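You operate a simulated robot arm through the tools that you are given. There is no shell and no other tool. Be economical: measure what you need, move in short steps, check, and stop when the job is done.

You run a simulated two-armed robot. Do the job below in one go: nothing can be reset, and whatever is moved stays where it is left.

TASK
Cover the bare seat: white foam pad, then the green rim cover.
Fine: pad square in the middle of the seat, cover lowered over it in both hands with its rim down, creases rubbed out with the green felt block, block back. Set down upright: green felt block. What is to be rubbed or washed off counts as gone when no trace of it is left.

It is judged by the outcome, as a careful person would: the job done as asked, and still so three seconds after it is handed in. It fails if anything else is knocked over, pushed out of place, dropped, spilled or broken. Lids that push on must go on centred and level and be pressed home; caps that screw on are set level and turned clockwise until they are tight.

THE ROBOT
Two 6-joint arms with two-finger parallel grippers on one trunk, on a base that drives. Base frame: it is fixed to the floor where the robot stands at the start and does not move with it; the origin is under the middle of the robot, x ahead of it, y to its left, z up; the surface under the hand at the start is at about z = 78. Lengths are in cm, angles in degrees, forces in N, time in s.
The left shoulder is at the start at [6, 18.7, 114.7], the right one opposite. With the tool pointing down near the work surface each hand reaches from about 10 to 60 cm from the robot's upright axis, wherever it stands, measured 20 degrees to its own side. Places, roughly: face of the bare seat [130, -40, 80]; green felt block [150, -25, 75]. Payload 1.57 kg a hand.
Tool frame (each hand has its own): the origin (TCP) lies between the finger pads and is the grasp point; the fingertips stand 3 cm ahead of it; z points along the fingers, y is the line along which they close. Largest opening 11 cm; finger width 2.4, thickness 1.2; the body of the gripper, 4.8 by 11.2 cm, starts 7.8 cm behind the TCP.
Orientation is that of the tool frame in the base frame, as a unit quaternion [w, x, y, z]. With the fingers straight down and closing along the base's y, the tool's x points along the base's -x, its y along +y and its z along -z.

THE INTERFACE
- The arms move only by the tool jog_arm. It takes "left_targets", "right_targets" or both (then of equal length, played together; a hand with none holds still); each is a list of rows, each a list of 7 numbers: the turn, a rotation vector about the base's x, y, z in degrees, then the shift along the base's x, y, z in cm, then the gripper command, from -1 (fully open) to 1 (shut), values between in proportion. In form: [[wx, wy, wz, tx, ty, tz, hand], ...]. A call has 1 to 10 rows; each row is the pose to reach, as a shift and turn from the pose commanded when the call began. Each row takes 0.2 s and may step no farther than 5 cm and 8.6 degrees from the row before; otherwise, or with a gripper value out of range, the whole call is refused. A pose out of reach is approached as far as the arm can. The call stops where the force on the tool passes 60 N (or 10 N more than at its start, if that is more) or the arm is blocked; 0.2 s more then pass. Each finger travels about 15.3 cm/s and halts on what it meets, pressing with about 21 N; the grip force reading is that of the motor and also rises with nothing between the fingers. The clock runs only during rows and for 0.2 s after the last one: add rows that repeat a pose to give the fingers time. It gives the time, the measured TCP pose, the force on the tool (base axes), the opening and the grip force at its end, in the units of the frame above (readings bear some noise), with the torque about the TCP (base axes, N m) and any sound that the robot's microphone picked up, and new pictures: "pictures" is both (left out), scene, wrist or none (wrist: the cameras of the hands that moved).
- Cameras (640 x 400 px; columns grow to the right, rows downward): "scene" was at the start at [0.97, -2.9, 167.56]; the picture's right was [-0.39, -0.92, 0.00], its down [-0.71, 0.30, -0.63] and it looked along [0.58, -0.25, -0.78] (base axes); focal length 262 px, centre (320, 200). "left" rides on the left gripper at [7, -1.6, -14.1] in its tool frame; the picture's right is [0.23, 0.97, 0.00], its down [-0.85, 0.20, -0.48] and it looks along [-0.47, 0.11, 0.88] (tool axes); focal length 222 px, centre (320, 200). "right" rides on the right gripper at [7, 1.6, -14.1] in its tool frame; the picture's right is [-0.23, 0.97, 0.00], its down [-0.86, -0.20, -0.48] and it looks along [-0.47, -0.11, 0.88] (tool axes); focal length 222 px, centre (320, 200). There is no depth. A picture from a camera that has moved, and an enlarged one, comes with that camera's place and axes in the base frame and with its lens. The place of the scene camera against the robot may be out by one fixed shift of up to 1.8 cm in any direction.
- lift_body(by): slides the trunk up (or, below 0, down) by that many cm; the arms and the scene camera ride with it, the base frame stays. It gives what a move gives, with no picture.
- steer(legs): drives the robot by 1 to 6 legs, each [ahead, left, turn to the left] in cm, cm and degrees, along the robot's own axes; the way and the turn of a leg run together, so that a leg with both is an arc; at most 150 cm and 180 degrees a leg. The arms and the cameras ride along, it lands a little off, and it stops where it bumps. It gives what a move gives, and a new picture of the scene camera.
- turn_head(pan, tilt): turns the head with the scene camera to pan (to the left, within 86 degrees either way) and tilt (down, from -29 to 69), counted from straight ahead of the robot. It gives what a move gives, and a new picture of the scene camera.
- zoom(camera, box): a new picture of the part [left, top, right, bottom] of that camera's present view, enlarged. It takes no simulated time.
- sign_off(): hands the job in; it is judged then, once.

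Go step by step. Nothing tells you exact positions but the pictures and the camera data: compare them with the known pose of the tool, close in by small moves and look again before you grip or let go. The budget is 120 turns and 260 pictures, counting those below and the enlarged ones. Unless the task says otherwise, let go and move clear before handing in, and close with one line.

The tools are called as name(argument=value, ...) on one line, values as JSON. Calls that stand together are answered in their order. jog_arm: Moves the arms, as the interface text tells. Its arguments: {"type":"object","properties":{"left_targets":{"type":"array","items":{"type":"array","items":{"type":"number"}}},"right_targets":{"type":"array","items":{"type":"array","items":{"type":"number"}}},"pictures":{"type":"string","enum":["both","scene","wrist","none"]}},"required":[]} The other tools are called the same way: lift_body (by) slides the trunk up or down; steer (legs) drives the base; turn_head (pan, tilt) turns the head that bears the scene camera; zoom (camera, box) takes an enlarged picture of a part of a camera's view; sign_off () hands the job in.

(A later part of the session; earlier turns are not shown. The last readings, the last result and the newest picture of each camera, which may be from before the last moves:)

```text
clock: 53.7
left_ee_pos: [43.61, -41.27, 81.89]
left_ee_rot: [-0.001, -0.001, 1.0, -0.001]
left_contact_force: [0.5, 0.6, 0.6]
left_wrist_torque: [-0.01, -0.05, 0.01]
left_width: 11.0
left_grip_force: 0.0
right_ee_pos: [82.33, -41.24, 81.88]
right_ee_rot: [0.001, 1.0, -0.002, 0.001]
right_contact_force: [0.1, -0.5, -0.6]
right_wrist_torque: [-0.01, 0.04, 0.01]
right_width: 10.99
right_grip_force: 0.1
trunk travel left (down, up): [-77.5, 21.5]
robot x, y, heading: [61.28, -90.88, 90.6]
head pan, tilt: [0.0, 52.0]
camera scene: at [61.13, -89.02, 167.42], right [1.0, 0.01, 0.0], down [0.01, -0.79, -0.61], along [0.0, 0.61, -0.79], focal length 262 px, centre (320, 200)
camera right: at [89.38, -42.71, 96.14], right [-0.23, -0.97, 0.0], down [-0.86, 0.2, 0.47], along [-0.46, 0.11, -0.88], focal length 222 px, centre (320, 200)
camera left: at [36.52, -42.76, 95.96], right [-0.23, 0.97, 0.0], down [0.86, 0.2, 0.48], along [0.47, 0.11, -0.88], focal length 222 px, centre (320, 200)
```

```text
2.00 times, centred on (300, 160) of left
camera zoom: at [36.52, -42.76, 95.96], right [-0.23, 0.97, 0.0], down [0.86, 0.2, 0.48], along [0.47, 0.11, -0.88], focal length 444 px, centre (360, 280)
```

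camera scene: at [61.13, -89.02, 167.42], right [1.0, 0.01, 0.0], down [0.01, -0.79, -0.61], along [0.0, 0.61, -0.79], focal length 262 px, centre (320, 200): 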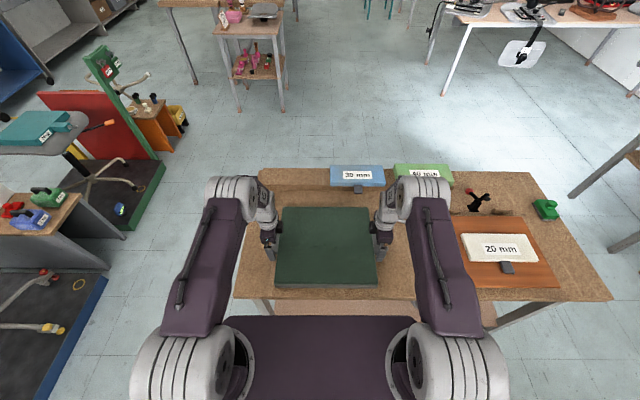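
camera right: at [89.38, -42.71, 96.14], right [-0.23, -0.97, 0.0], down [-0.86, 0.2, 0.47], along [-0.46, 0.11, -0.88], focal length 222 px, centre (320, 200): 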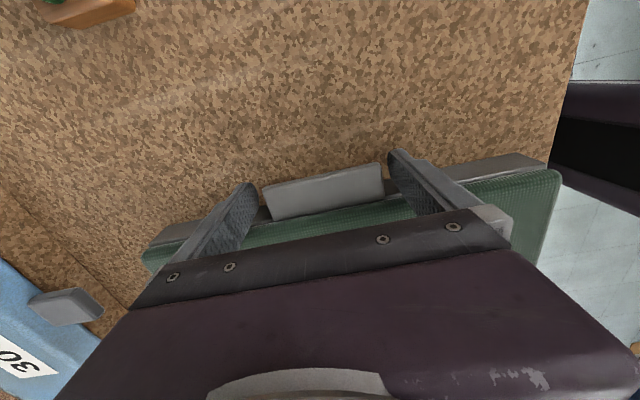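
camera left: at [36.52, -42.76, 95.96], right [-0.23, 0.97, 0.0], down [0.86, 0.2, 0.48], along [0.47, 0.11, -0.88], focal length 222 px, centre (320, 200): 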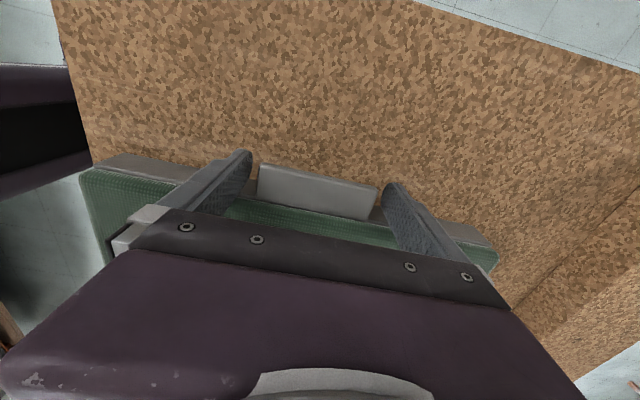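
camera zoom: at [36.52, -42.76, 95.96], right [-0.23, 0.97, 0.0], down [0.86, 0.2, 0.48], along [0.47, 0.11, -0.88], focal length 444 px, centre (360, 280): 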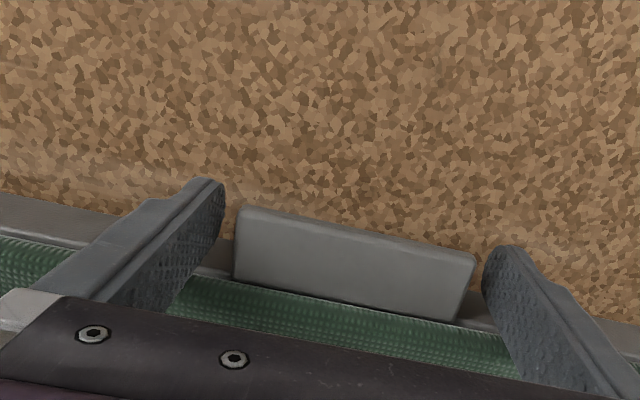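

Both fingers straddle the tabs evenly. I'll close both hands.

jog_arm(right_targets=[[0, 0, 0, 0, 0, 0, -0.7], [0, 0, 0, 0, 0, 0, -0.4], [0, 0, 0, 0, 0, 0, 0], [0, 0, 0, 0, 0, 0, 0]], left_targets=[[0, 0, 0, 0, 0, 0, -0.7], [0, 0, 0, 0, 0, 0, -0.4], [0, 0, 0, 0, 0, 0, 0], [0, 0, 0, 0, 0, 0, 0]], pictures="wrist")

```text
clock: 54.7
left_ee_pos: [43.6, -41.32, 81.92]
left_ee_rot: [-0.001, 0.0, 1.0, -0.001]
left_contact_force: [-0.3, -1.3, 0.4]
left_wrist_torque: [-0.32, 0.06, -0.02]
left_width: 9.0
left_grip_force: 21.0
right_ee_pos: [82.4, -41.15, 81.94]
right_ee_rot: [0.0, 1.0, -0.002, 0.002]
right_contact_force: [0.2, -1.1, 1.1]
right_wrist_torque: [-0.33, 0.06, 0.17]
right_width: 8.97
right_grip_force: 20.7
trunk travel left (down, up): [-77.5, 21.5]
robot x, y, heading: [60.93, -91.01, 90.4]
head pan, tilt: [0.0, 52.0]
camera right: at [89.4, -42.79, 96.19], right [-0.23, -0.97, 0.0], down [-0.86, 0.2, 0.47], along [-0.46, 0.11, -0.88], focal length 222 px, centre (320, 200)
camera left: at [36.54, -42.85, 96.02], right [-0.23, 0.97, 0.0], down [0.86, 0.2, 0.48], along [0.46, 0.11, -0.88], focal length 222 px, centre (320, 200)
```

right: 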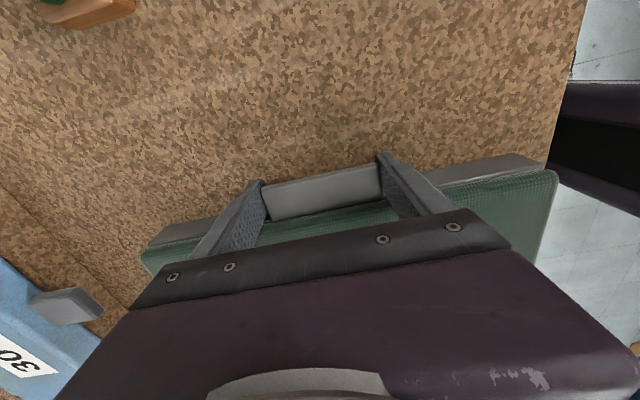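
left: 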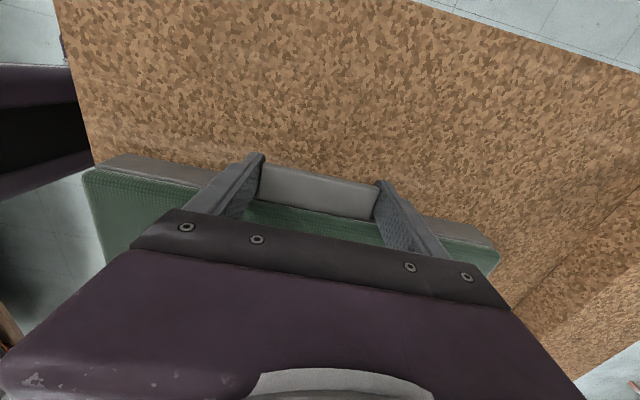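

Both tabs are gripped at 9.0 cm. I'll lift both hands together.

jog_arm(right_targets=[[0, 0, 0, 0, 0, 0.7, 0.1], [0, 0, 0, 0, 0, 2, 0.1], [0, 0, 0, 0, 0, 4, 0.1], [0, 0, 0, 0, 0, 6.5, 0.1], [0, 0, 0, 0, 0, 9, 0.1], [0, 0, 0, 0, 0, 11.5, 0.1], [0, 0, 0, 0, 0, 14, 0.1]], left_targets=[[0, 0, 0, 0, 0, 0.7, 0.1], [0, 0, 0, 0, 0, 2, 0.1], [0, 0, 0, 0, 0, 4, 0.1], [0, 0, 0, 0, 0, 6.5, 0.1], [0, 0, 0, 0, 0, 9, 0.1], [0, 0, 0, 0, 0, 11.5, 0.1], [0, 0, 0, 0, 0, 14, 0.1]])

zoom(camera="scene", box=[220, 160, 420, 320])

```text
clock: 56.3
left_ee_pos: [43.39, -41.39, 96.03]
left_ee_rot: [-0.002, -0.001, 1.0, -0.001]
left_contact_force: [-23.1, -1.0, -3.0]
left_wrist_torque: [0.24, 0.47, -0.24]
left_width: 8.97
left_grip_force: 21.4
right_ee_pos: [82.25, -41.44, 96.04]
right_ee_rot: [-0.001, 1.0, -0.002, 0.003]
right_contact_force: [22.4, 0.0, -0.8]
right_wrist_torque: [-0.21, -0.05, -0.04]
right_width: 8.96
right_grip_force: 20.5
trunk travel left (down, up): [-77.5, 21.5]
robot x, y, heading: [60.84, -90.62, 90.3]
head pan, tilt: [0.0, 52.0]
camera scene: at [61.13, -89.23, 167.41], right [1.0, 0.01, 0.0], down [0.01, -0.79, -0.62], along [0.0, 0.62, -0.79], focal length 262 px, centre (320, 200)
camera right: at [89.13, -42.96, 110.33], right [-0.23, -0.97, 0.0], down [-0.86, 0.2, 0.47], along [-0.46, 0.11, -0.88], focal length 222 px, centre (320, 200)
camera left: at [36.36, -42.88, 110.06], right [-0.23, 0.97, 0.0], down [0.86, 0.2, 0.48], along [0.46, 0.11, -0.88], focal length 222 px, centre (320, 200)
```

scene: 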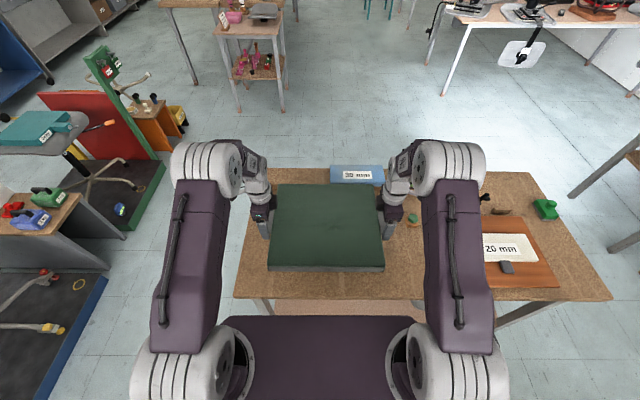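
right: 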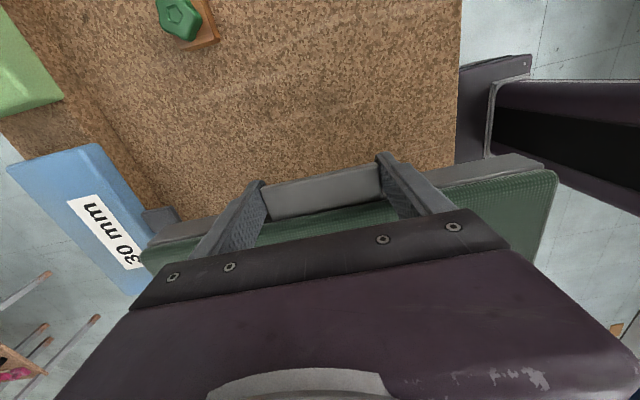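
left: 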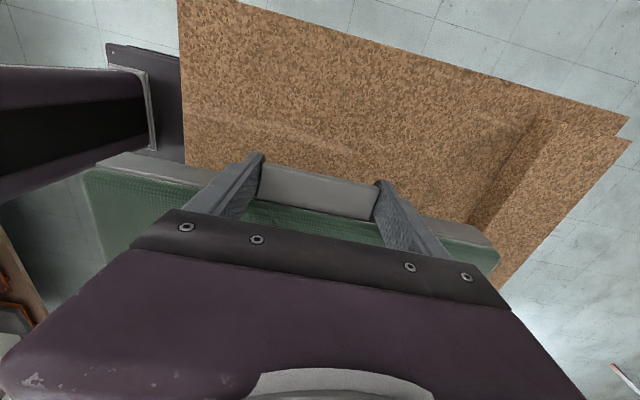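

```text
2.50 times, centred on (320, 240) of scene
camera zoom: at [61.13, -89.23, 167.41], right [1.0, 0.01, 0.0], down [0.01, -0.79, -0.62], along [0.0, 0.62, -0.79], focal length 655 px, centre (320, 100)
```

zoom: 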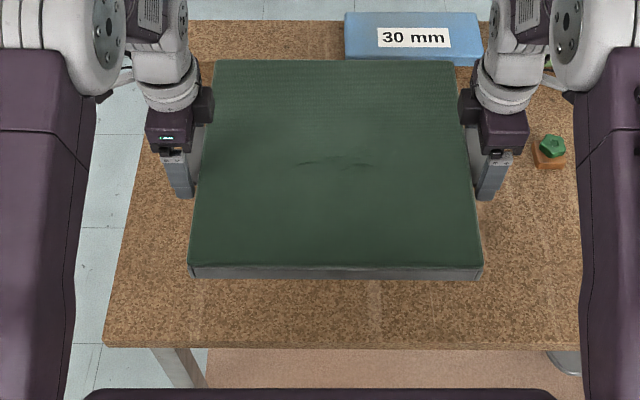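

The cover is held level. I'll relax the inward squeeze a bit and carry it: back 4 cm, then right 63 cm.

jog_arm(right_targets=[[0, 0, 0, 0.15, 0, 1, 0.1], [0, 0, 0, 0.15, 0, 2, 0.1]], left_targets=[[0, 0, 0, -0.15, 0, 1, 0.1], [0, 0, 0, -0.15, 0, 2, 0.1]], pictures="none")

steer(legs=[[-4, 0, -0.3], [0, -63, 0]])

```text
clock: 56.9
left_ee_pos: [43.54, -41.28, 98.05]
left_ee_rot: [0.001, -0.002, 1.0, -0.001]
left_contact_force: [3.4, 2.8, -3.1]
left_wrist_torque: [-0.47, 0.29, 0.45]
left_width: 8.97
left_grip_force: 20.5
right_ee_pos: [82.32, -41.21, 98.0]
right_ee_rot: [0.001, 1.0, -0.001, 0.001]
right_contact_force: [-2.9, -3.6, -2.1]
right_wrist_torque: [0.47, -0.03, 0.92]
right_width: 8.98
right_grip_force: 20.7
trunk travel left (down, up): [-77.5, 21.5]
robot x, y, heading: [61.2, -90.95, 90.8]
head pan, tilt: [0.0, 52.0]
```

```text
clock: 60.9
left_ee_pos: [107.89, -45.24, 98.09]
left_ee_rot: [0.0, 0.011, 1.0, 0.0]
left_contact_force: [19.2, 0.5, -1.7]
left_wrist_torque: [-0.04, -0.25, -0.1]
left_width: 8.98
left_grip_force: 20.9
right_ee_pos: [146.81, -46.18, 97.88]
right_ee_rot: [-0.001, 1.0, -0.014, 0.003]
right_contact_force: [-20.1, 0.7, -1.9]
right_wrist_torque: [0.01, 0.24, 0.12]
right_width: 8.96
right_grip_force: 20.9
trunk travel left (down, up): [-77.5, 21.5]
robot x, y, heading: [124.15, -95.14, 88.9]
head pan, tilt: [0.0, 52.0]
camera scene: at [124.38, -93.54, 167.42], right [1.0, -0.02, 0.0], down [-0.01, -0.79, -0.62], along [0.01, 0.62, -0.79], focal length 262 px, centre (320, 200)
```

scene: 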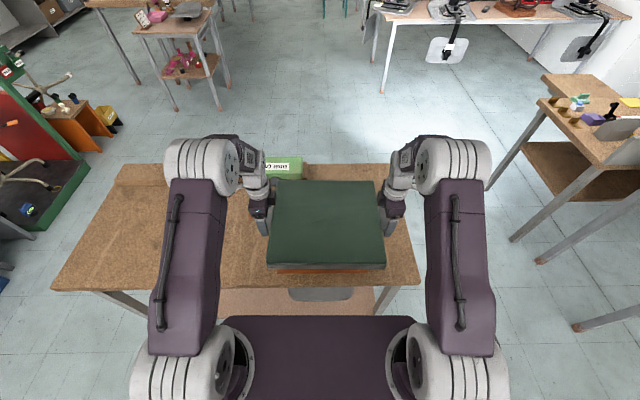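

The cover is 1.4° clockwise; I'll turn the base back.

steer(legs=[[0, 0, 1.4]])

zoom(camera="scene", box=[230, 150, 410, 300])

```text
clock: 61.6
left_ee_pos: [106.74, -45.61, 98.02]
left_ee_rot: [-0.001, 0.001, 1.0, 0.0]
left_contact_force: [0.2, 0.0, -2.2]
left_wrist_torque: [-0.12, -0.07, 0.03]
left_width: 8.99
left_grip_force: 20.7
right_ee_pos: [145.84, -45.65, 97.8]
right_ee_rot: [0.0, 1.0, -0.002, 0.002]
right_contact_force: [-0.8, -1.0, -1.8]
right_wrist_torque: [0.05, 0.11, 0.04]
right_width: 8.98
right_grip_force: 20.6
trunk travel left (down, up): [-77.5, 21.5]
robot x, y, heading: [124.39, -95.0, 90.5]
head pan, tilt: [0.0, 52.0]
camera scene: at [124.58, -93.54, 167.42], right [1.0, 0.01, 0.0], down [0.0, -0.79, -0.62], along [0.0, 0.62, -0.79], focal length 262 px, centre (320, 200)
```

scene: 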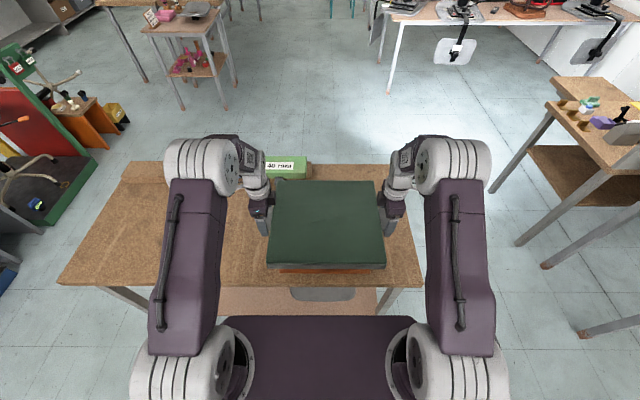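

```text
2.67 times, centred on (320, 225) of scene
camera zoom: at [124.58, -93.54, 167.42], right [1.0, 0.01, 0.0], down [0.0, -0.79, -0.62], along [0.0, 0.62, -0.79], focal length 698 px, centre (320, 133)
```

zoom: 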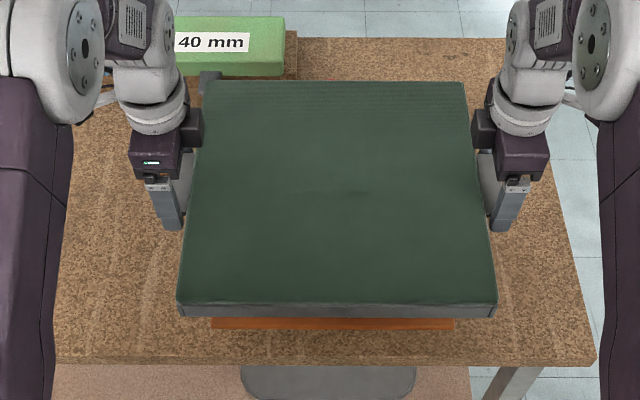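

Square now. I'll shift to the seat's centre (Δx −0.25, Δy +2.25) and lower to hover a couple of cm above the pad.

jog_arm(right_targets=[[0, 0, 0, -0.1, 1.2, 0, 0.1], [0, 0, 0, -0.25, 2.25, 0, 0.1], [0, 0, 0, -0.25, 2.25, -2, 0.1], [0, 0, 0, -0.25, 2.25, -4, 0.1], [0, 0, 0, -0.25, 2.25, -6, 0.1], [0, 0, 0, -0.25, 2.25, -8, 0.1], [0, 0, 0, -0.25, 2.25, -9, 0.1]], left_targets=[[0, 0, 0, -0.1, 1.2, 0, 0.1], [0, 0, 0, -0.25, 2.25, 0, 0.1], [0, 0, 0, -0.25, 2.25, -2, 0.1], [0, 0, 0, -0.25, 2.25, -4, 0.1], [0, 0, 0, -0.25, 2.25, -6, 0.1], [0, 0, 0, -0.25, 2.25, -8, 0.1], [0, 0, 0, -0.25, 2.25, -9, 0.1]])

zoom(camera="scene", box=[240, 170, 400, 300])

zoom(camera="left", box=[40, 60, 560, 300])

zoom(camera="right", box=[80, 60, 600, 300])

```text
clock: 63.2
left_ee_pos: [106.23, -43.39, 88.95]
left_ee_rot: [0.0, 0.001, 1.0, 0.0]
left_contact_force: [-12.2, 2.5, -1.4]
left_wrist_torque: [0.56, 0.15, 0.52]
left_width: 8.97
left_grip_force: 20.8
right_ee_pos: [145.42, -43.23, 89.0]
right_ee_rot: [0.001, 1.0, -0.003, 0.003]
right_contact_force: [12.4, -2.0, -1.6]
right_wrist_torque: [-0.59, -0.25, 0.57]
right_width: 8.96
right_grip_force: 20.6
trunk travel left (down, up): [-77.5, 21.5]
robot x, y, heading: [124.56, -95.07, 90.1]
head pan, tilt: [0.0, 52.0]
camera scene: at [124.43, -93.49, 167.42], right [1.0, 0.01, 0.0], down [0.0, -0.79, -0.62], along [0.0, 0.61, -0.79], focal length 262 px, centre (320, 200)
camera right: at [152.33, -44.8, 103.07], right [-0.23, -0.97, 0.0], down [-0.86, 0.2, 0.47], along [-0.46, 0.11, -0.88], focal length 222 px, centre (320, 200)
camera left: at [99.3, -44.92, 103.01], right [-0.23, 0.97, 0.0], down [0.86, 0.2, 0.48], along [0.46, 0.11, -0.88], focal length 222 px, centre (320, 200)
```

scene: 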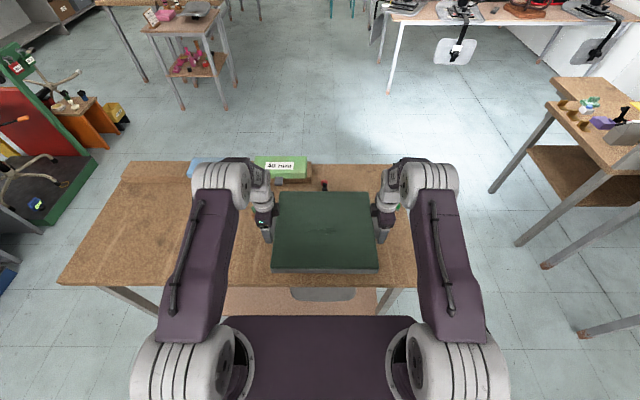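
right: 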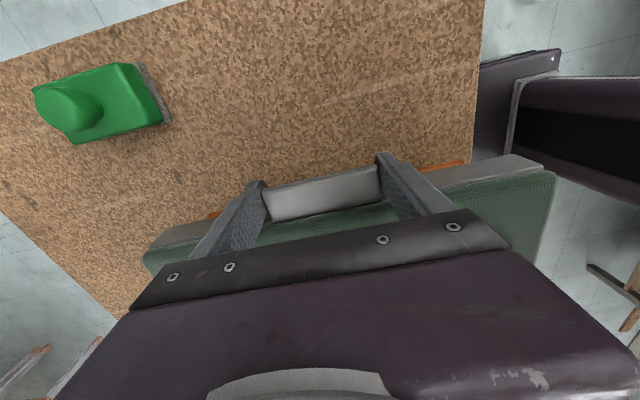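
left: 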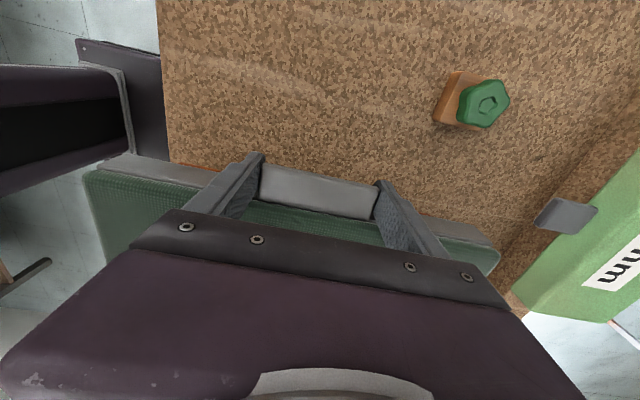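

```text
3.08 times, centred on (320, 235) of scene
camera zoom: at [124.43, -93.49, 167.42], right [1.0, 0.01, 0.0], down [0.0, -0.79, -0.62], along [0.0, 0.61, -0.79], focal length 806 px, centre (320, 92)
```

zoom: 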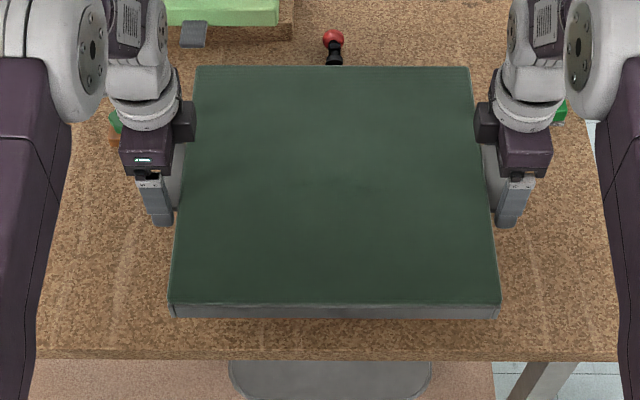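

```text
1.23 times, centred on (300, 180) of left
camera zoom: at [99.3, -44.92, 103.01], right [-0.23, 0.97, 0.0], down [0.86, 0.2, 0.48], along [0.46, 0.11, -0.88], focal length 273 px, centre (345, 225)
```

zoom: 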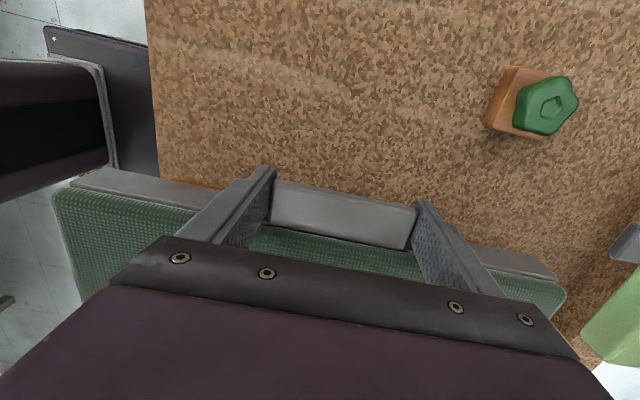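

```text
1.23 times, centred on (340, 180) of right
camera zoom: at [152.33, -44.8, 103.07], right [-0.23, -0.97, 0.0], down [-0.86, 0.2, 0.47], along [-0.46, 0.11, -0.88], focal length 273 px, centre (295, 225)
```

zoom: 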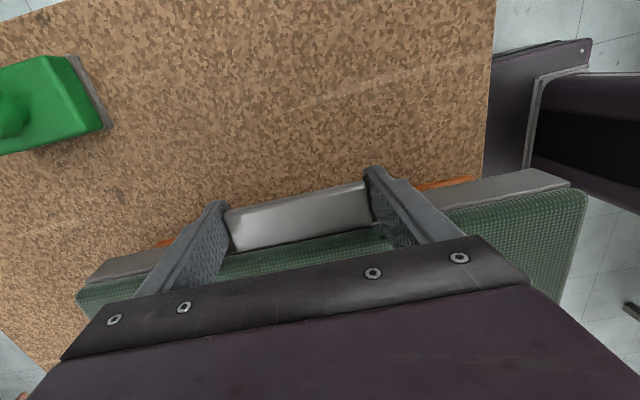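

Cover is centred over the seat by both wrist views. I'll lower it over the pad gently.

jog_arm(right_targets=[[0, 0, 0, 0.05, 0, -1, 0.1], [0, 0, 0, 0.05, 0, -2, 0.1], [0, 0, 0, 0.05, 0, -3, 0.1], [0, 0, 0, 0.05, 0, -3.8, 0.1], [0, 0, 0, 0.05, 0, -4.4, 0.1], [0, 0, 0, 0.05, 0, -4.8, 0.1]], left_targets=[[0, 0, 0, 0.0, 0, -1, 0.1], [0, 0, 0, 0.0, 0, -2, 0.1], [0, 0, 0, 0.0, 0, -3, 0.1], [0, 0, 0, 0.0, 0, -3.8, 0.1], [0, 0, 0, 0.0, 0, -4.4, 0.1], [0, 0, 0, 0.0, 0, -4.8, 0.1]])

zoom(camera="scene", box=[240, 170, 400, 300])

```text
clock: 64.6
left_ee_pos: [106.58, -43.54, 84.41]
left_ee_rot: [0.0, 0.0, 1.0, 0.003]
left_contact_force: [3.7, 5.4, 14.5]
left_wrist_torque: [-0.23, -0.26, 0.24]
left_width: 8.96
left_grip_force: 21.5
right_ee_pos: [145.5, -43.28, 84.56]
right_ee_rot: [-0.005, 1.0, -0.003, 0.001]
right_contact_force: [-3.0, 0.9, 22.2]
right_wrist_torque: [-0.11, -0.08, 0.59]
right_width: 9.0
right_grip_force: 20.8
trunk travel left (down, up): [-77.5, 21.5]
robot x, y, heading: [124.06, -95.25, 90.4]
head pan, tilt: [0.0, 52.0]
camera scene: at [124.42, -94.01, 167.51], right [1.0, 0.01, 0.0], down [0.0, -0.79, -0.62], along [0.0, 0.62, -0.79], focal length 262 px, centre (320, 200)
camera right: at [152.47, -44.99, 98.68], right [-0.23, -0.97, -0.01], down [-0.86, 0.2, 0.48], along [-0.46, 0.12, -0.88], focal length 222 px, centre (320, 200)
camera left: at [99.43, -45.16, 98.59], right [-0.23, 0.97, 0.0], down [0.86, 0.2, 0.48], along [0.47, 0.11, -0.88], focal length 222 px, centre (320, 200)
```

scene: 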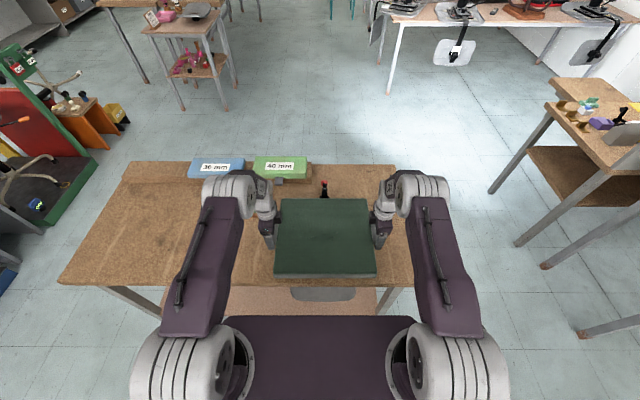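
right: 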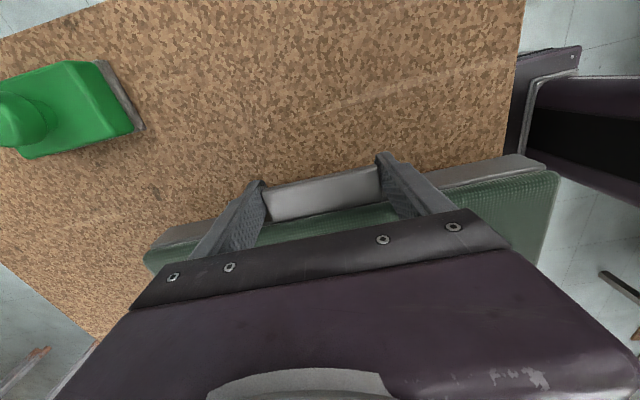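
left: 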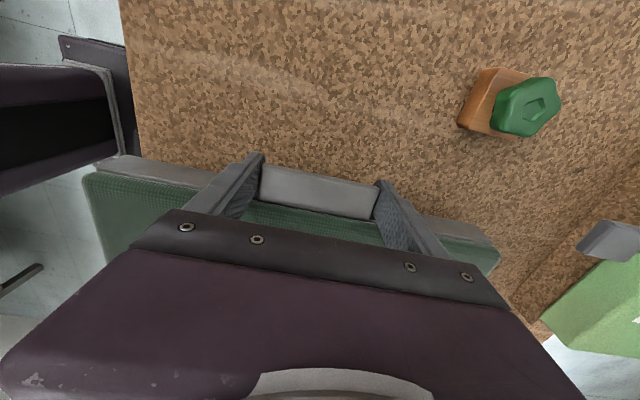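

```text
3.08 times, centred on (320, 235) of scene
camera zoom: at [124.42, -94.01, 167.51], right [1.0, 0.01, 0.0], down [0.0, -0.79, -0.62], along [0.0, 0.62, -0.79], focal length 806 px, centre (320, 92)
```

zoom: 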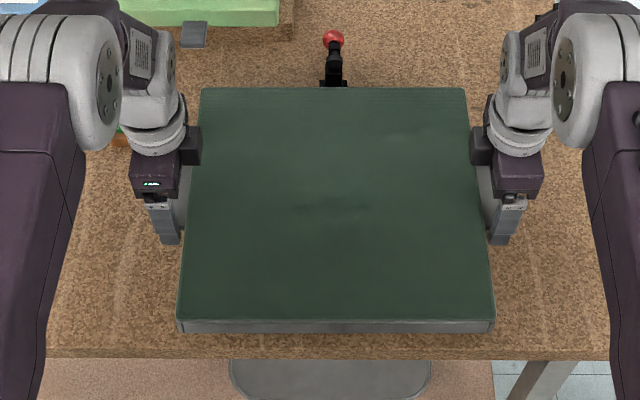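

Contact at about 18 N per hand with the rim bottom near z≈80.5. I'll check the wrist views closely to see that the rim is around the seat and level.

zoom(camera="left", box=[70, 130, 270, 230])

zoom(camera="right", box=[380, 120, 600, 240])

zoom(camera="scene", box=[260, 250, 390, 310])

```text
3.20 times, centred on (170, 180) of left
camera zoom: at [99.43, -45.16, 98.59], right [-0.23, 0.97, 0.0], down [0.86, 0.2, 0.48], along [0.47, 0.11, -0.88], focal length 711 px, centre (800, 264)
```

zoom: 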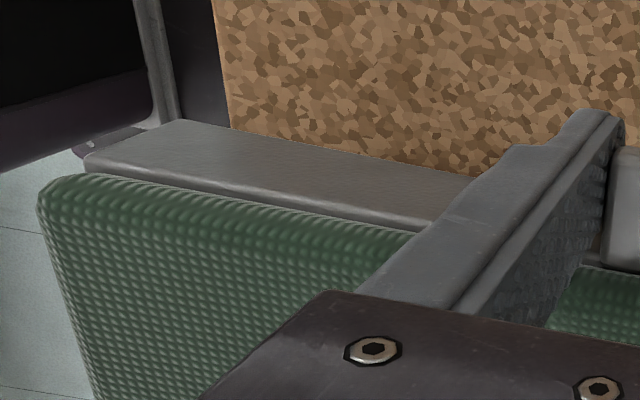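

```text
2.91 times, centred on (490, 180) of right
camera zoom: at [152.47, -44.99, 98.68], right [-0.23, -0.97, -0.01], down [-0.86, 0.2, 0.48], along [-0.46, 0.12, -0.88], focal length 646 px, centre (-174, 258)
```

zoom: 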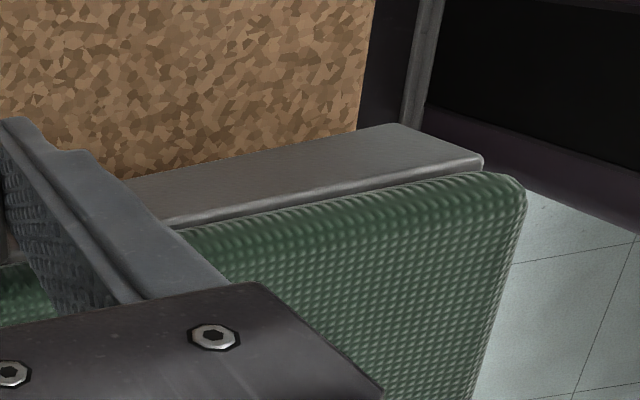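

```text
4.92 times, centred on (325, 280) of scene
camera zoom: at [124.42, -94.01, 167.51], right [1.0, 0.01, 0.0], down [0.0, -0.79, -0.62], along [0.0, 0.62, -0.79], focal length 1289 px, centre (295, -194)
```

zoom: 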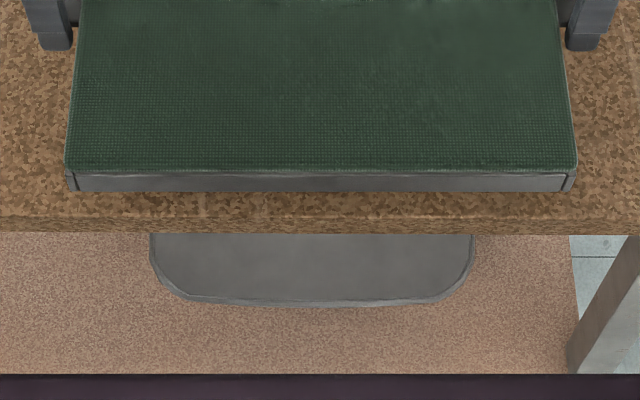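

jog_arm(right_targets=[[0, 0, 0, 0, 0, -0.3, 0.1], [0, 0, 0, 0, 0, -0.5, 0.1], [0, 0, 0, 0, 0, -0.5, 0.1]], left_targets=[[0, 0, 0, 0, 0, -0.3, 0.1], [0, 0, 0, 0, 0, -0.5, 0.1], [0, 0, 0, 0, 0, -0.5, 0.1]], pictures="none")

```text
clock: 65.4
left_ee_pos: [106.41, -43.67, 84.01]
left_ee_rot: [0.0, 0.0, 1.0, 0.002]
left_contact_force: [-3.6, 3.8, 24.3]
left_wrist_torque: [0.1, -0.03, 0.0]
left_width: 9.0
left_grip_force: 20.7
right_ee_pos: [145.46, -43.52, 83.8]
right_ee_rot: [-0.003, 1.0, -0.002, 0.003]
right_contact_force: [3.1, 4.6, 24.4]
right_wrist_torque: [0.07, 0.04, 0.13]
right_width: 8.99
right_grip_force: 20.5
trunk travel left (down, up): [-77.5, 21.5]
robot x, y, heading: [124.51, -95.44, 90.5]
head pan, tilt: [0.0, 52.0]
```

The cover yields springily on the pad, level in both hands. I'll ease the press, open both hands, and rise.

jog_arm(right_targets=[[0, 0, 0, 0, 0, 0.4, 0.1], [0, 0, 0, 0, 0, 0.4, -0.5], [0, 0, 0, 0, 0, 0.4, -1], [0, 0, 0, 0, 0, 0.4, -1]], left_targets=[[0, 0, 0, 0, 0, 0.4, 0.1], [0, 0, 0, 0, 0, 0.4, -0.5], [0, 0, 0, 0, 0, 0.4, -1], [0, 0, 0, 0, 0, 0.4, -1]])

zoom(camera="scene", box=[240, 170, 400, 300])

```text
clock: 66.4
left_ee_pos: [106.53, -43.52, 84.13]
left_ee_rot: [-0.002, 0.0, 1.0, -0.001]
left_contact_force: [0.4, 0.2, 0.1]
left_wrist_torque: [-0.01, -0.01, 0.0]
left_width: 11.01
left_grip_force: 0.1
right_ee_pos: [145.48, -43.43, 84.08]
right_ee_rot: [0.0, 1.0, -0.003, 0.001]
right_contact_force: [-0.4, 0.2, -0.8]
right_wrist_torque: [0.02, 0.0, 0.01]
right_width: 11.0
right_grip_force: 0.2
trunk travel left (down, up): [-77.5, 21.5]
robot x, y, heading: [123.85, -95.12, 90.2]
head pan, tilt: [0.0, 52.0]
camera scene: at [124.44, -93.67, 167.41], right [1.0, 0.01, 0.0], down [0.0, -0.79, -0.62], along [0.0, 0.62, -0.79], focal length 262 px, centre (320, 200)
camera right: at [152.4, -44.93, 98.27], right [-0.23, -0.97, 0.0], down [-0.86, 0.2, 0.48], along [-0.46, 0.11, -0.88], focal length 222 px, centre (320, 200)
camera left: at [99.38, -45.08, 98.21], right [-0.23, 0.97, 0.0], down [0.86, 0.2, 0.48], along [0.47, 0.11, -0.88], focal length 222 px, centre (320, 200)
```

scene: 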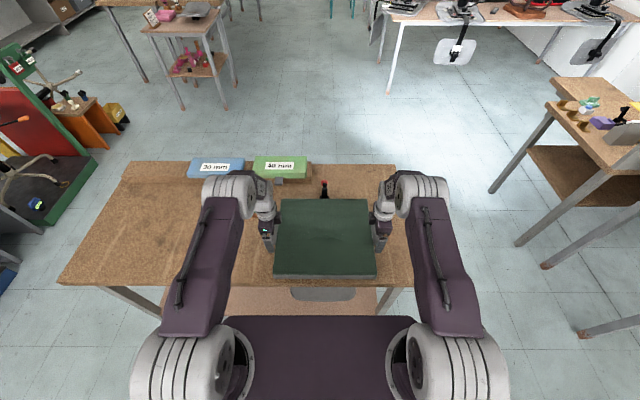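
right: 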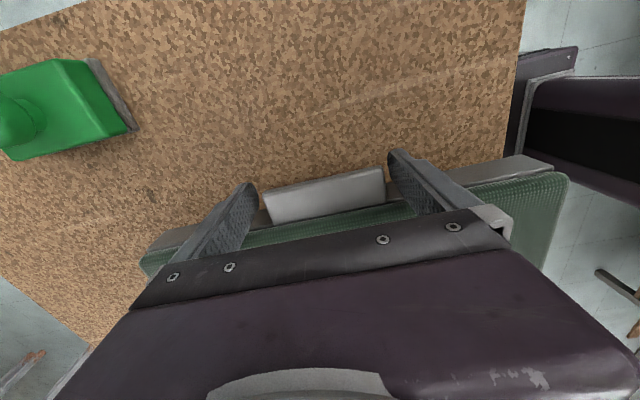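
left: 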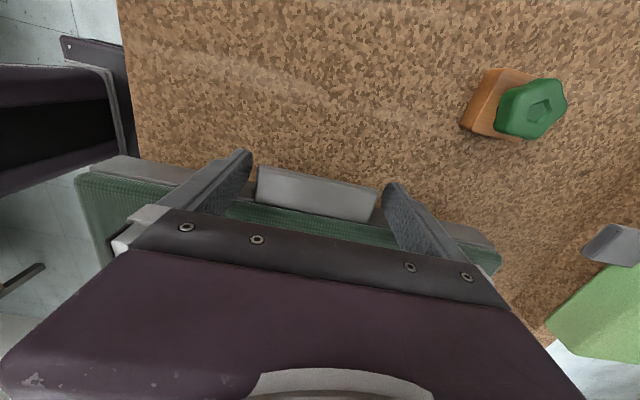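

```text
3.08 times, centred on (320, 235) of scene
camera zoom: at [124.44, -93.67, 167.41], right [1.0, 0.01, 0.0], down [0.0, -0.79, -0.62], along [0.0, 0.62, -0.79], focal length 806 px, centre (320, 92)
```

zoom: 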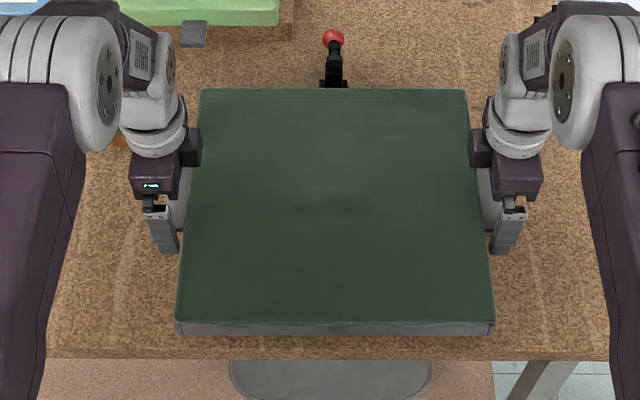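

The cover sits squarely over the seat. I'll raise both hands and yaw them back to neutral.

jog_arm(right_targets=[[0, 0, 0, 0.3, 0, 3, -1], [0, 0, 0, 0.3, 0, 7, -1], [0, 0, 0, 0.3, 0, 11, -1], [0, 0, 0, 0.3, 0, 15, -1], [0, 0, 0, 0.3, 0, 19, -1]], left_targets=[[0, 0, 0, -0.3, 0, 3, -1], [0, 0, 0, -0.3, 0, 7, -1], [0, 0, 0, -0.3, 0, 11, -1], [0, 0, 0, -0.3, 0, 15, -1], [0, 0, 0, -0.3, 0, 19, -1]])

jog_arm(right_targets=[[0, 0, -8.5, 0, -1, 0, -1], [0, 0, -17, 0, -2, 0, -1], [0, 0, -25.5, 0, -4, 0, -1], [0, 0, -34, 0, -6, 0, -1], [0, 0, -42.5, 0, -8, 0, -1], [0, 0, -51, 0, -10, 0, -1], [0, 0, -59.5, 0, -12, 0, -1], [0, 0, -68, 0, -14, 0, -1], [0, 0, -76.5, 0, -15, 0, -1], [0, 0, -85, 0, -16, 0, -1]], left_targets=[[0, 0, 8.5, 0, -1, 0, -1], [0, 0, 17, 0, -2, 0, -1], [0, 0, 25.5, 0, -4, 0, -1], [0, 0, 34, 0, -6, 0, -1], [0, 0, 42.5, 0, -8, 0, -1], [0, 0, 51, 0, -10, 0, -1], [0, 0, 59.5, 0, -12, 0, -1], [0, 0, 68, 0, -15, 0, -1], [0, 0, 76.5, 0, -18, 0, -1], [0, 0, 85, 0, -20, 0, -1]], pictures="scene")

zoom(camera="scene", box=[240, 170, 420, 300])

```text
clock: 67.6
left_ee_pos: [106.02, -43.74, 103.24]
left_ee_rot: [-0.001, 0.0, 1.0, 0.001]
left_contact_force: [-0.1, -0.8, 0.3]
left_wrist_torque: [0.02, -0.03, 0.02]
left_width: 11.02
left_grip_force: 0.0
right_ee_pos: [145.96, -43.52, 103.14]
right_ee_rot: [-0.001, 1.0, -0.003, 0.002]
right_contact_force: [-0.9, -0.5, -0.1]
right_wrist_torque: [-0.01, 0.0, -0.03]
right_width: 11.0
right_grip_force: 0.0
trunk travel left (down, up): [-77.5, 21.5]
robot x, y, heading: [124.57, -95.66, 90.3]
head pan, tilt: [0.0, 52.0]
camera scene: at [124.42, -93.86, 167.41], right [1.0, 0.01, 0.0], down [0.0, -0.79, -0.62], along [0.0, 0.62, -0.79], focal length 262 px, centre (320, 200)
camera right: at [152.85, -45.16, 117.44], right [-0.23, -0.97, 0.0], down [-0.86, 0.2, 0.48], along [-0.46, 0.11, -0.88], focal length 222 px, centre (320, 200)
camera left: at [99.04, -45.34, 117.28], right [-0.23, 0.97, 0.0], down [0.86, 0.2, 0.48], along [0.47, 0.11, -0.88], focal length 222 px, centre (320, 200)
```

scene: 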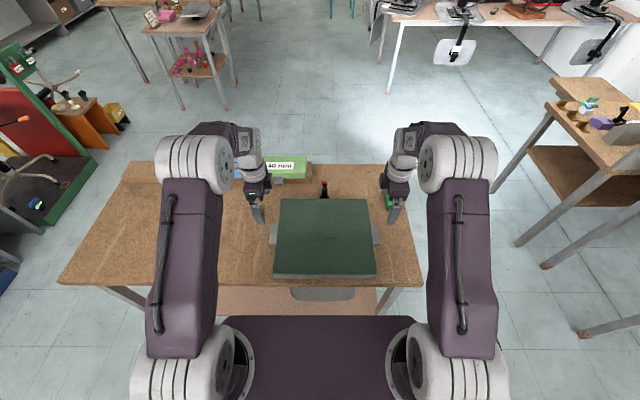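
right: 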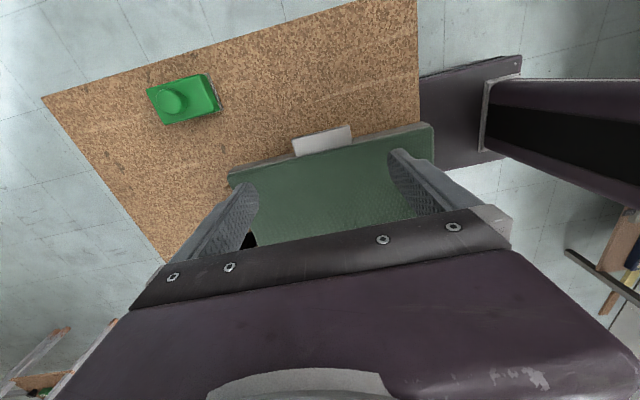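
left: 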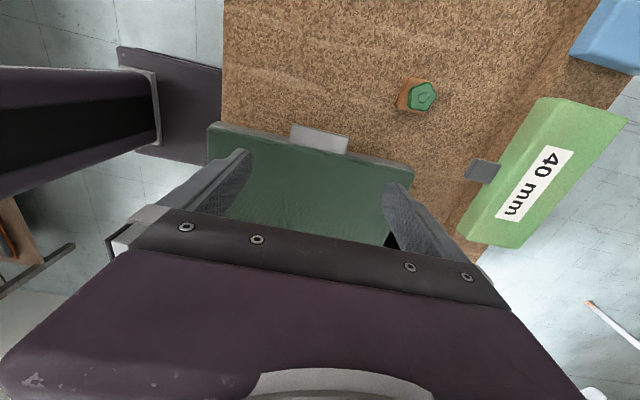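

```text
clock: 69.8
left_ee_pos: [106.03, -63.6, 103.33]
left_ee_rot: [0.0, -0.677, 0.736, 0.0]
left_contact_force: [-0.4, -1.1, -0.2]
left_wrist_torque: [-0.01, 0.01, 0.0]
left_width: 10.98
left_grip_force: 0.1
right_ee_pos: [145.9, -59.56, 103.0]
right_ee_rot: [0.001, 0.735, -0.678, 0.001]
right_contact_force: [-0.1, -0.3, 0.9]
right_wrist_torque: [0.04, -0.02, 0.0]
right_width: 10.98
right_grip_force: 0.0
trunk travel left (down, up): [-77.5, 21.5]
robot x, y, heading: [124.54, -95.26, 90.2]
head pan, tilt: [0.0, 52.0]
camera scene: at [124.42, -93.7, 167.42], right [1.0, 0.01, 0.0], down [0.0, -0.79, -0.62], along [0.0, 0.62, -0.79], focal length 262 px, centre (320, 200)
```

scene: 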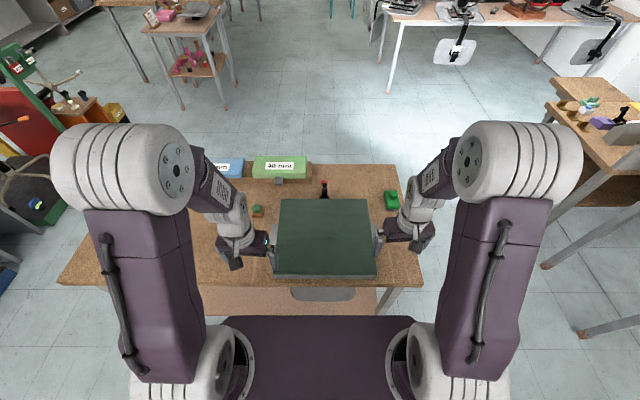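

```text
3.08 times, centred on (330, 235) of scene
camera zoom: at [124.42, -93.7, 167.42], right [1.0, 0.01, 0.0], down [0.0, -0.79, -0.62], along [0.0, 0.62, -0.79], focal length 806 px, centre (289, 92)
```

zoom: 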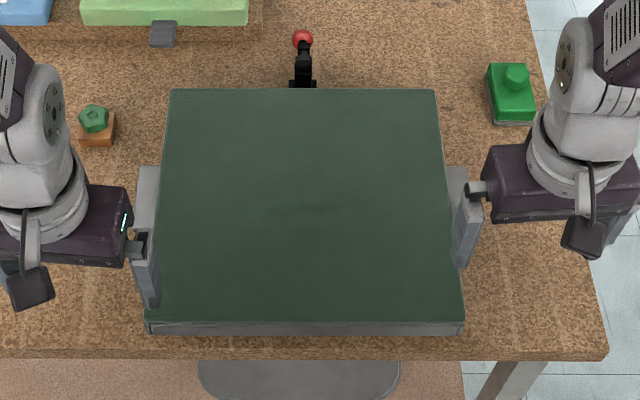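

zoom(camera="scene", box=[285, 195, 365, 265])

steer(legs=[[-2, 0, 0], [0, -74, 0], [0, 0, 90], [0, -54, 0]])

```text
5.71 times, centred on (325, 230) of scene
camera zoom: at [124.42, -93.7, 167.42], right [1.0, 0.01, 0.0], down [0.0, -0.79, -0.62], along [0.0, 0.62, -0.79], focal length 1496 px, centre (291, 29)
```

zoom: 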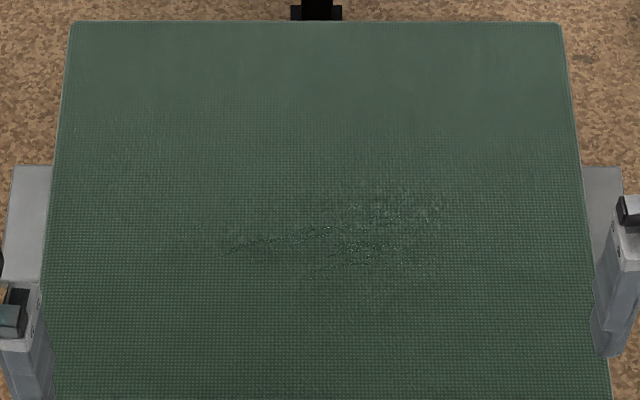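

```text
clock: 80.9
left_ee_pos: [166.08, -60.18, 103.32]
left_ee_rot: [-0.002, 0.999, -0.043, 0.0]
left_contact_force: [-0.7, -1.1, 0.5]
left_wrist_torque: [-0.02, 0.0, 0.03]
left_width: 11.0
left_grip_force: 0.2
right_ee_pos: [161.84, -20.29, 103.06]
right_ee_rot: [0.0, 0.999, 0.044, 0.002]
right_contact_force: [0.0, 0.4, 0.5]
right_wrist_torque: [-0.01, 0.02, 0.01]
right_width: 10.98
right_grip_force: 0.2
trunk travel left (down, up): [-77.5, 21.5]
robot x, y, heading: [197.92, -41.74, -179.5]
head pan, tilt: [0.0, 52.0]
camera scene: at [196.14, -41.62, 167.42], right [-0.01, 1.0, 0.0], down [0.79, 0.01, -0.62], along [-0.62, -0.01, -0.79], focal length 262 px, centre (320, 200)
```

scene: 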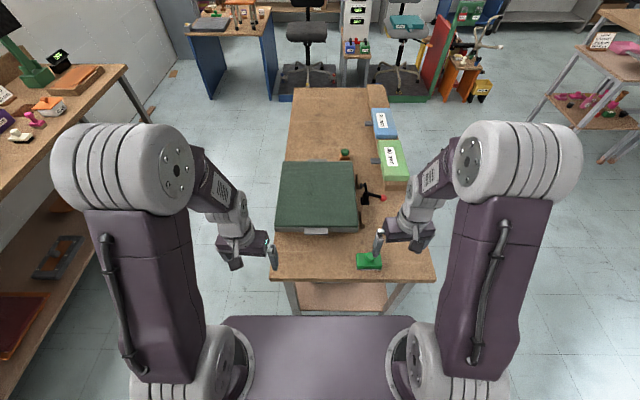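

I'm now at the bench end facing −x, with the block at about (155,−25). I'll bring the right hand above its knob.

jog_arm(right_targets=[[0, 0, -2.5, -2, -1.5, 0, -0.5], [0, 0, -5, -4, -3, -2, -0.2], [0, 0, -5, -6, -4.5, -4, -0.2], [0, 0, -5, -6.6, -4.9, -8, -0.2]])

zoom(camera="right", box=[220, 60, 440, 220])

zoom(camera="scene", box=[330, 210, 430, 290])

```text
clock: 81.9
left_ee_pos: [165.88, -60.08, 103.27]
left_ee_rot: [-0.001, 0.999, -0.041, 0.001]
left_contact_force: [-1.2, 1.1, 0.4]
left_wrist_torque: [-0.02, -0.03, -0.01]
left_width: 11.02
left_grip_force: 0.1
right_ee_pos: [155.49, -25.27, 94.9]
right_ee_rot: [0.001, 1.0, -0.001, 0.003]
right_contact_force: [0.0, -0.3, -0.4]
right_wrist_torque: [0.0, -0.03, -0.01]
right_width: 6.61
right_grip_force: 0.0
trunk travel left (down, up): [-77.5, 21.5]
robot x, y, heading: [197.62, -41.4, -179.7]
head pan, tilt: [0.0, 52.0]
camera scene: at [196.0, -41.54, 167.42], right [-0.01, 1.0, 0.0], down [0.79, 0.01, -0.61], along [-0.61, -0.01, -0.79], focal length 262 px, centre (320, 200)
camera right: at [162.38, -26.81, 109.14], right [-0.23, -0.97, 0.0], down [-0.86, 0.2, 0.47], along [-0.46, 0.11, -0.88], focal length 222 px, centre (320, 200)
```

scene: 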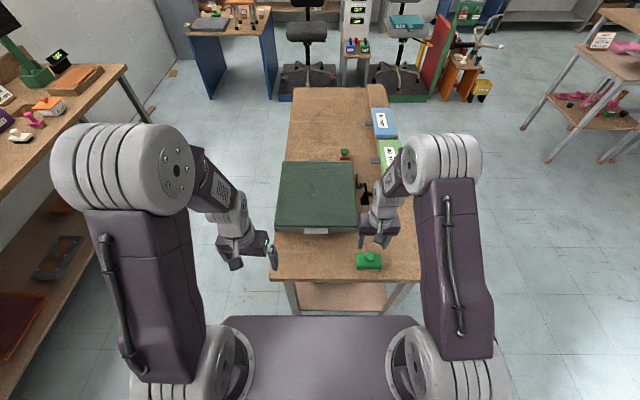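
right: 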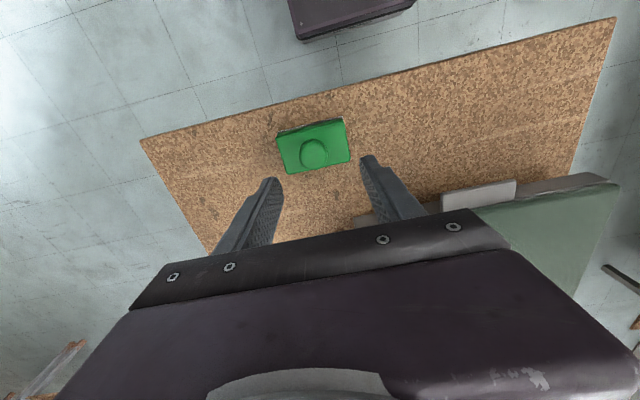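

```text
2.50 times, centred on (330, 140) of right
camera zoom: at [162.38, -26.81, 109.14], right [-0.23, -0.97, 0.0], down [-0.86, 0.2, 0.47], along [-0.46, 0.11, -0.88], focal length 555 px, centre (295, 350)
```

zoom: 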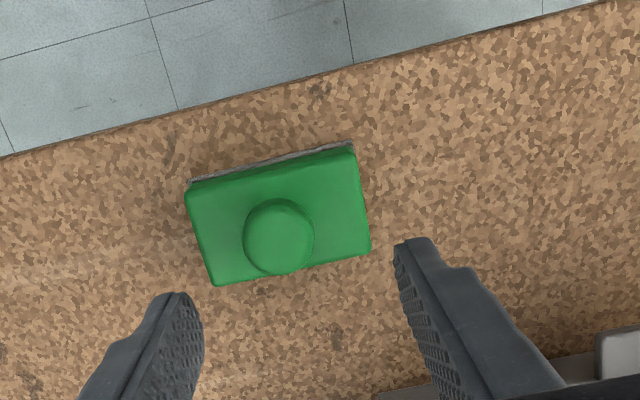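

```text
5.00 times, centred on (380, 250) of scene
camera zoom: at [196.0, -41.54, 167.42], right [-0.01, 1.0, 0.0], down [0.79, 0.01, -0.61], along [-0.61, -0.01, -0.79], focal length 1309 px, centre (20, -50)
```

zoom: 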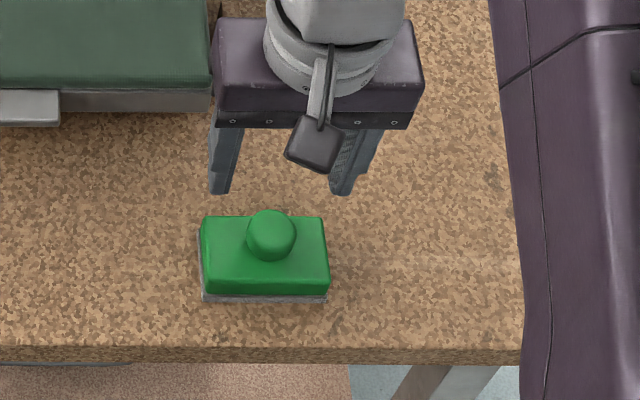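

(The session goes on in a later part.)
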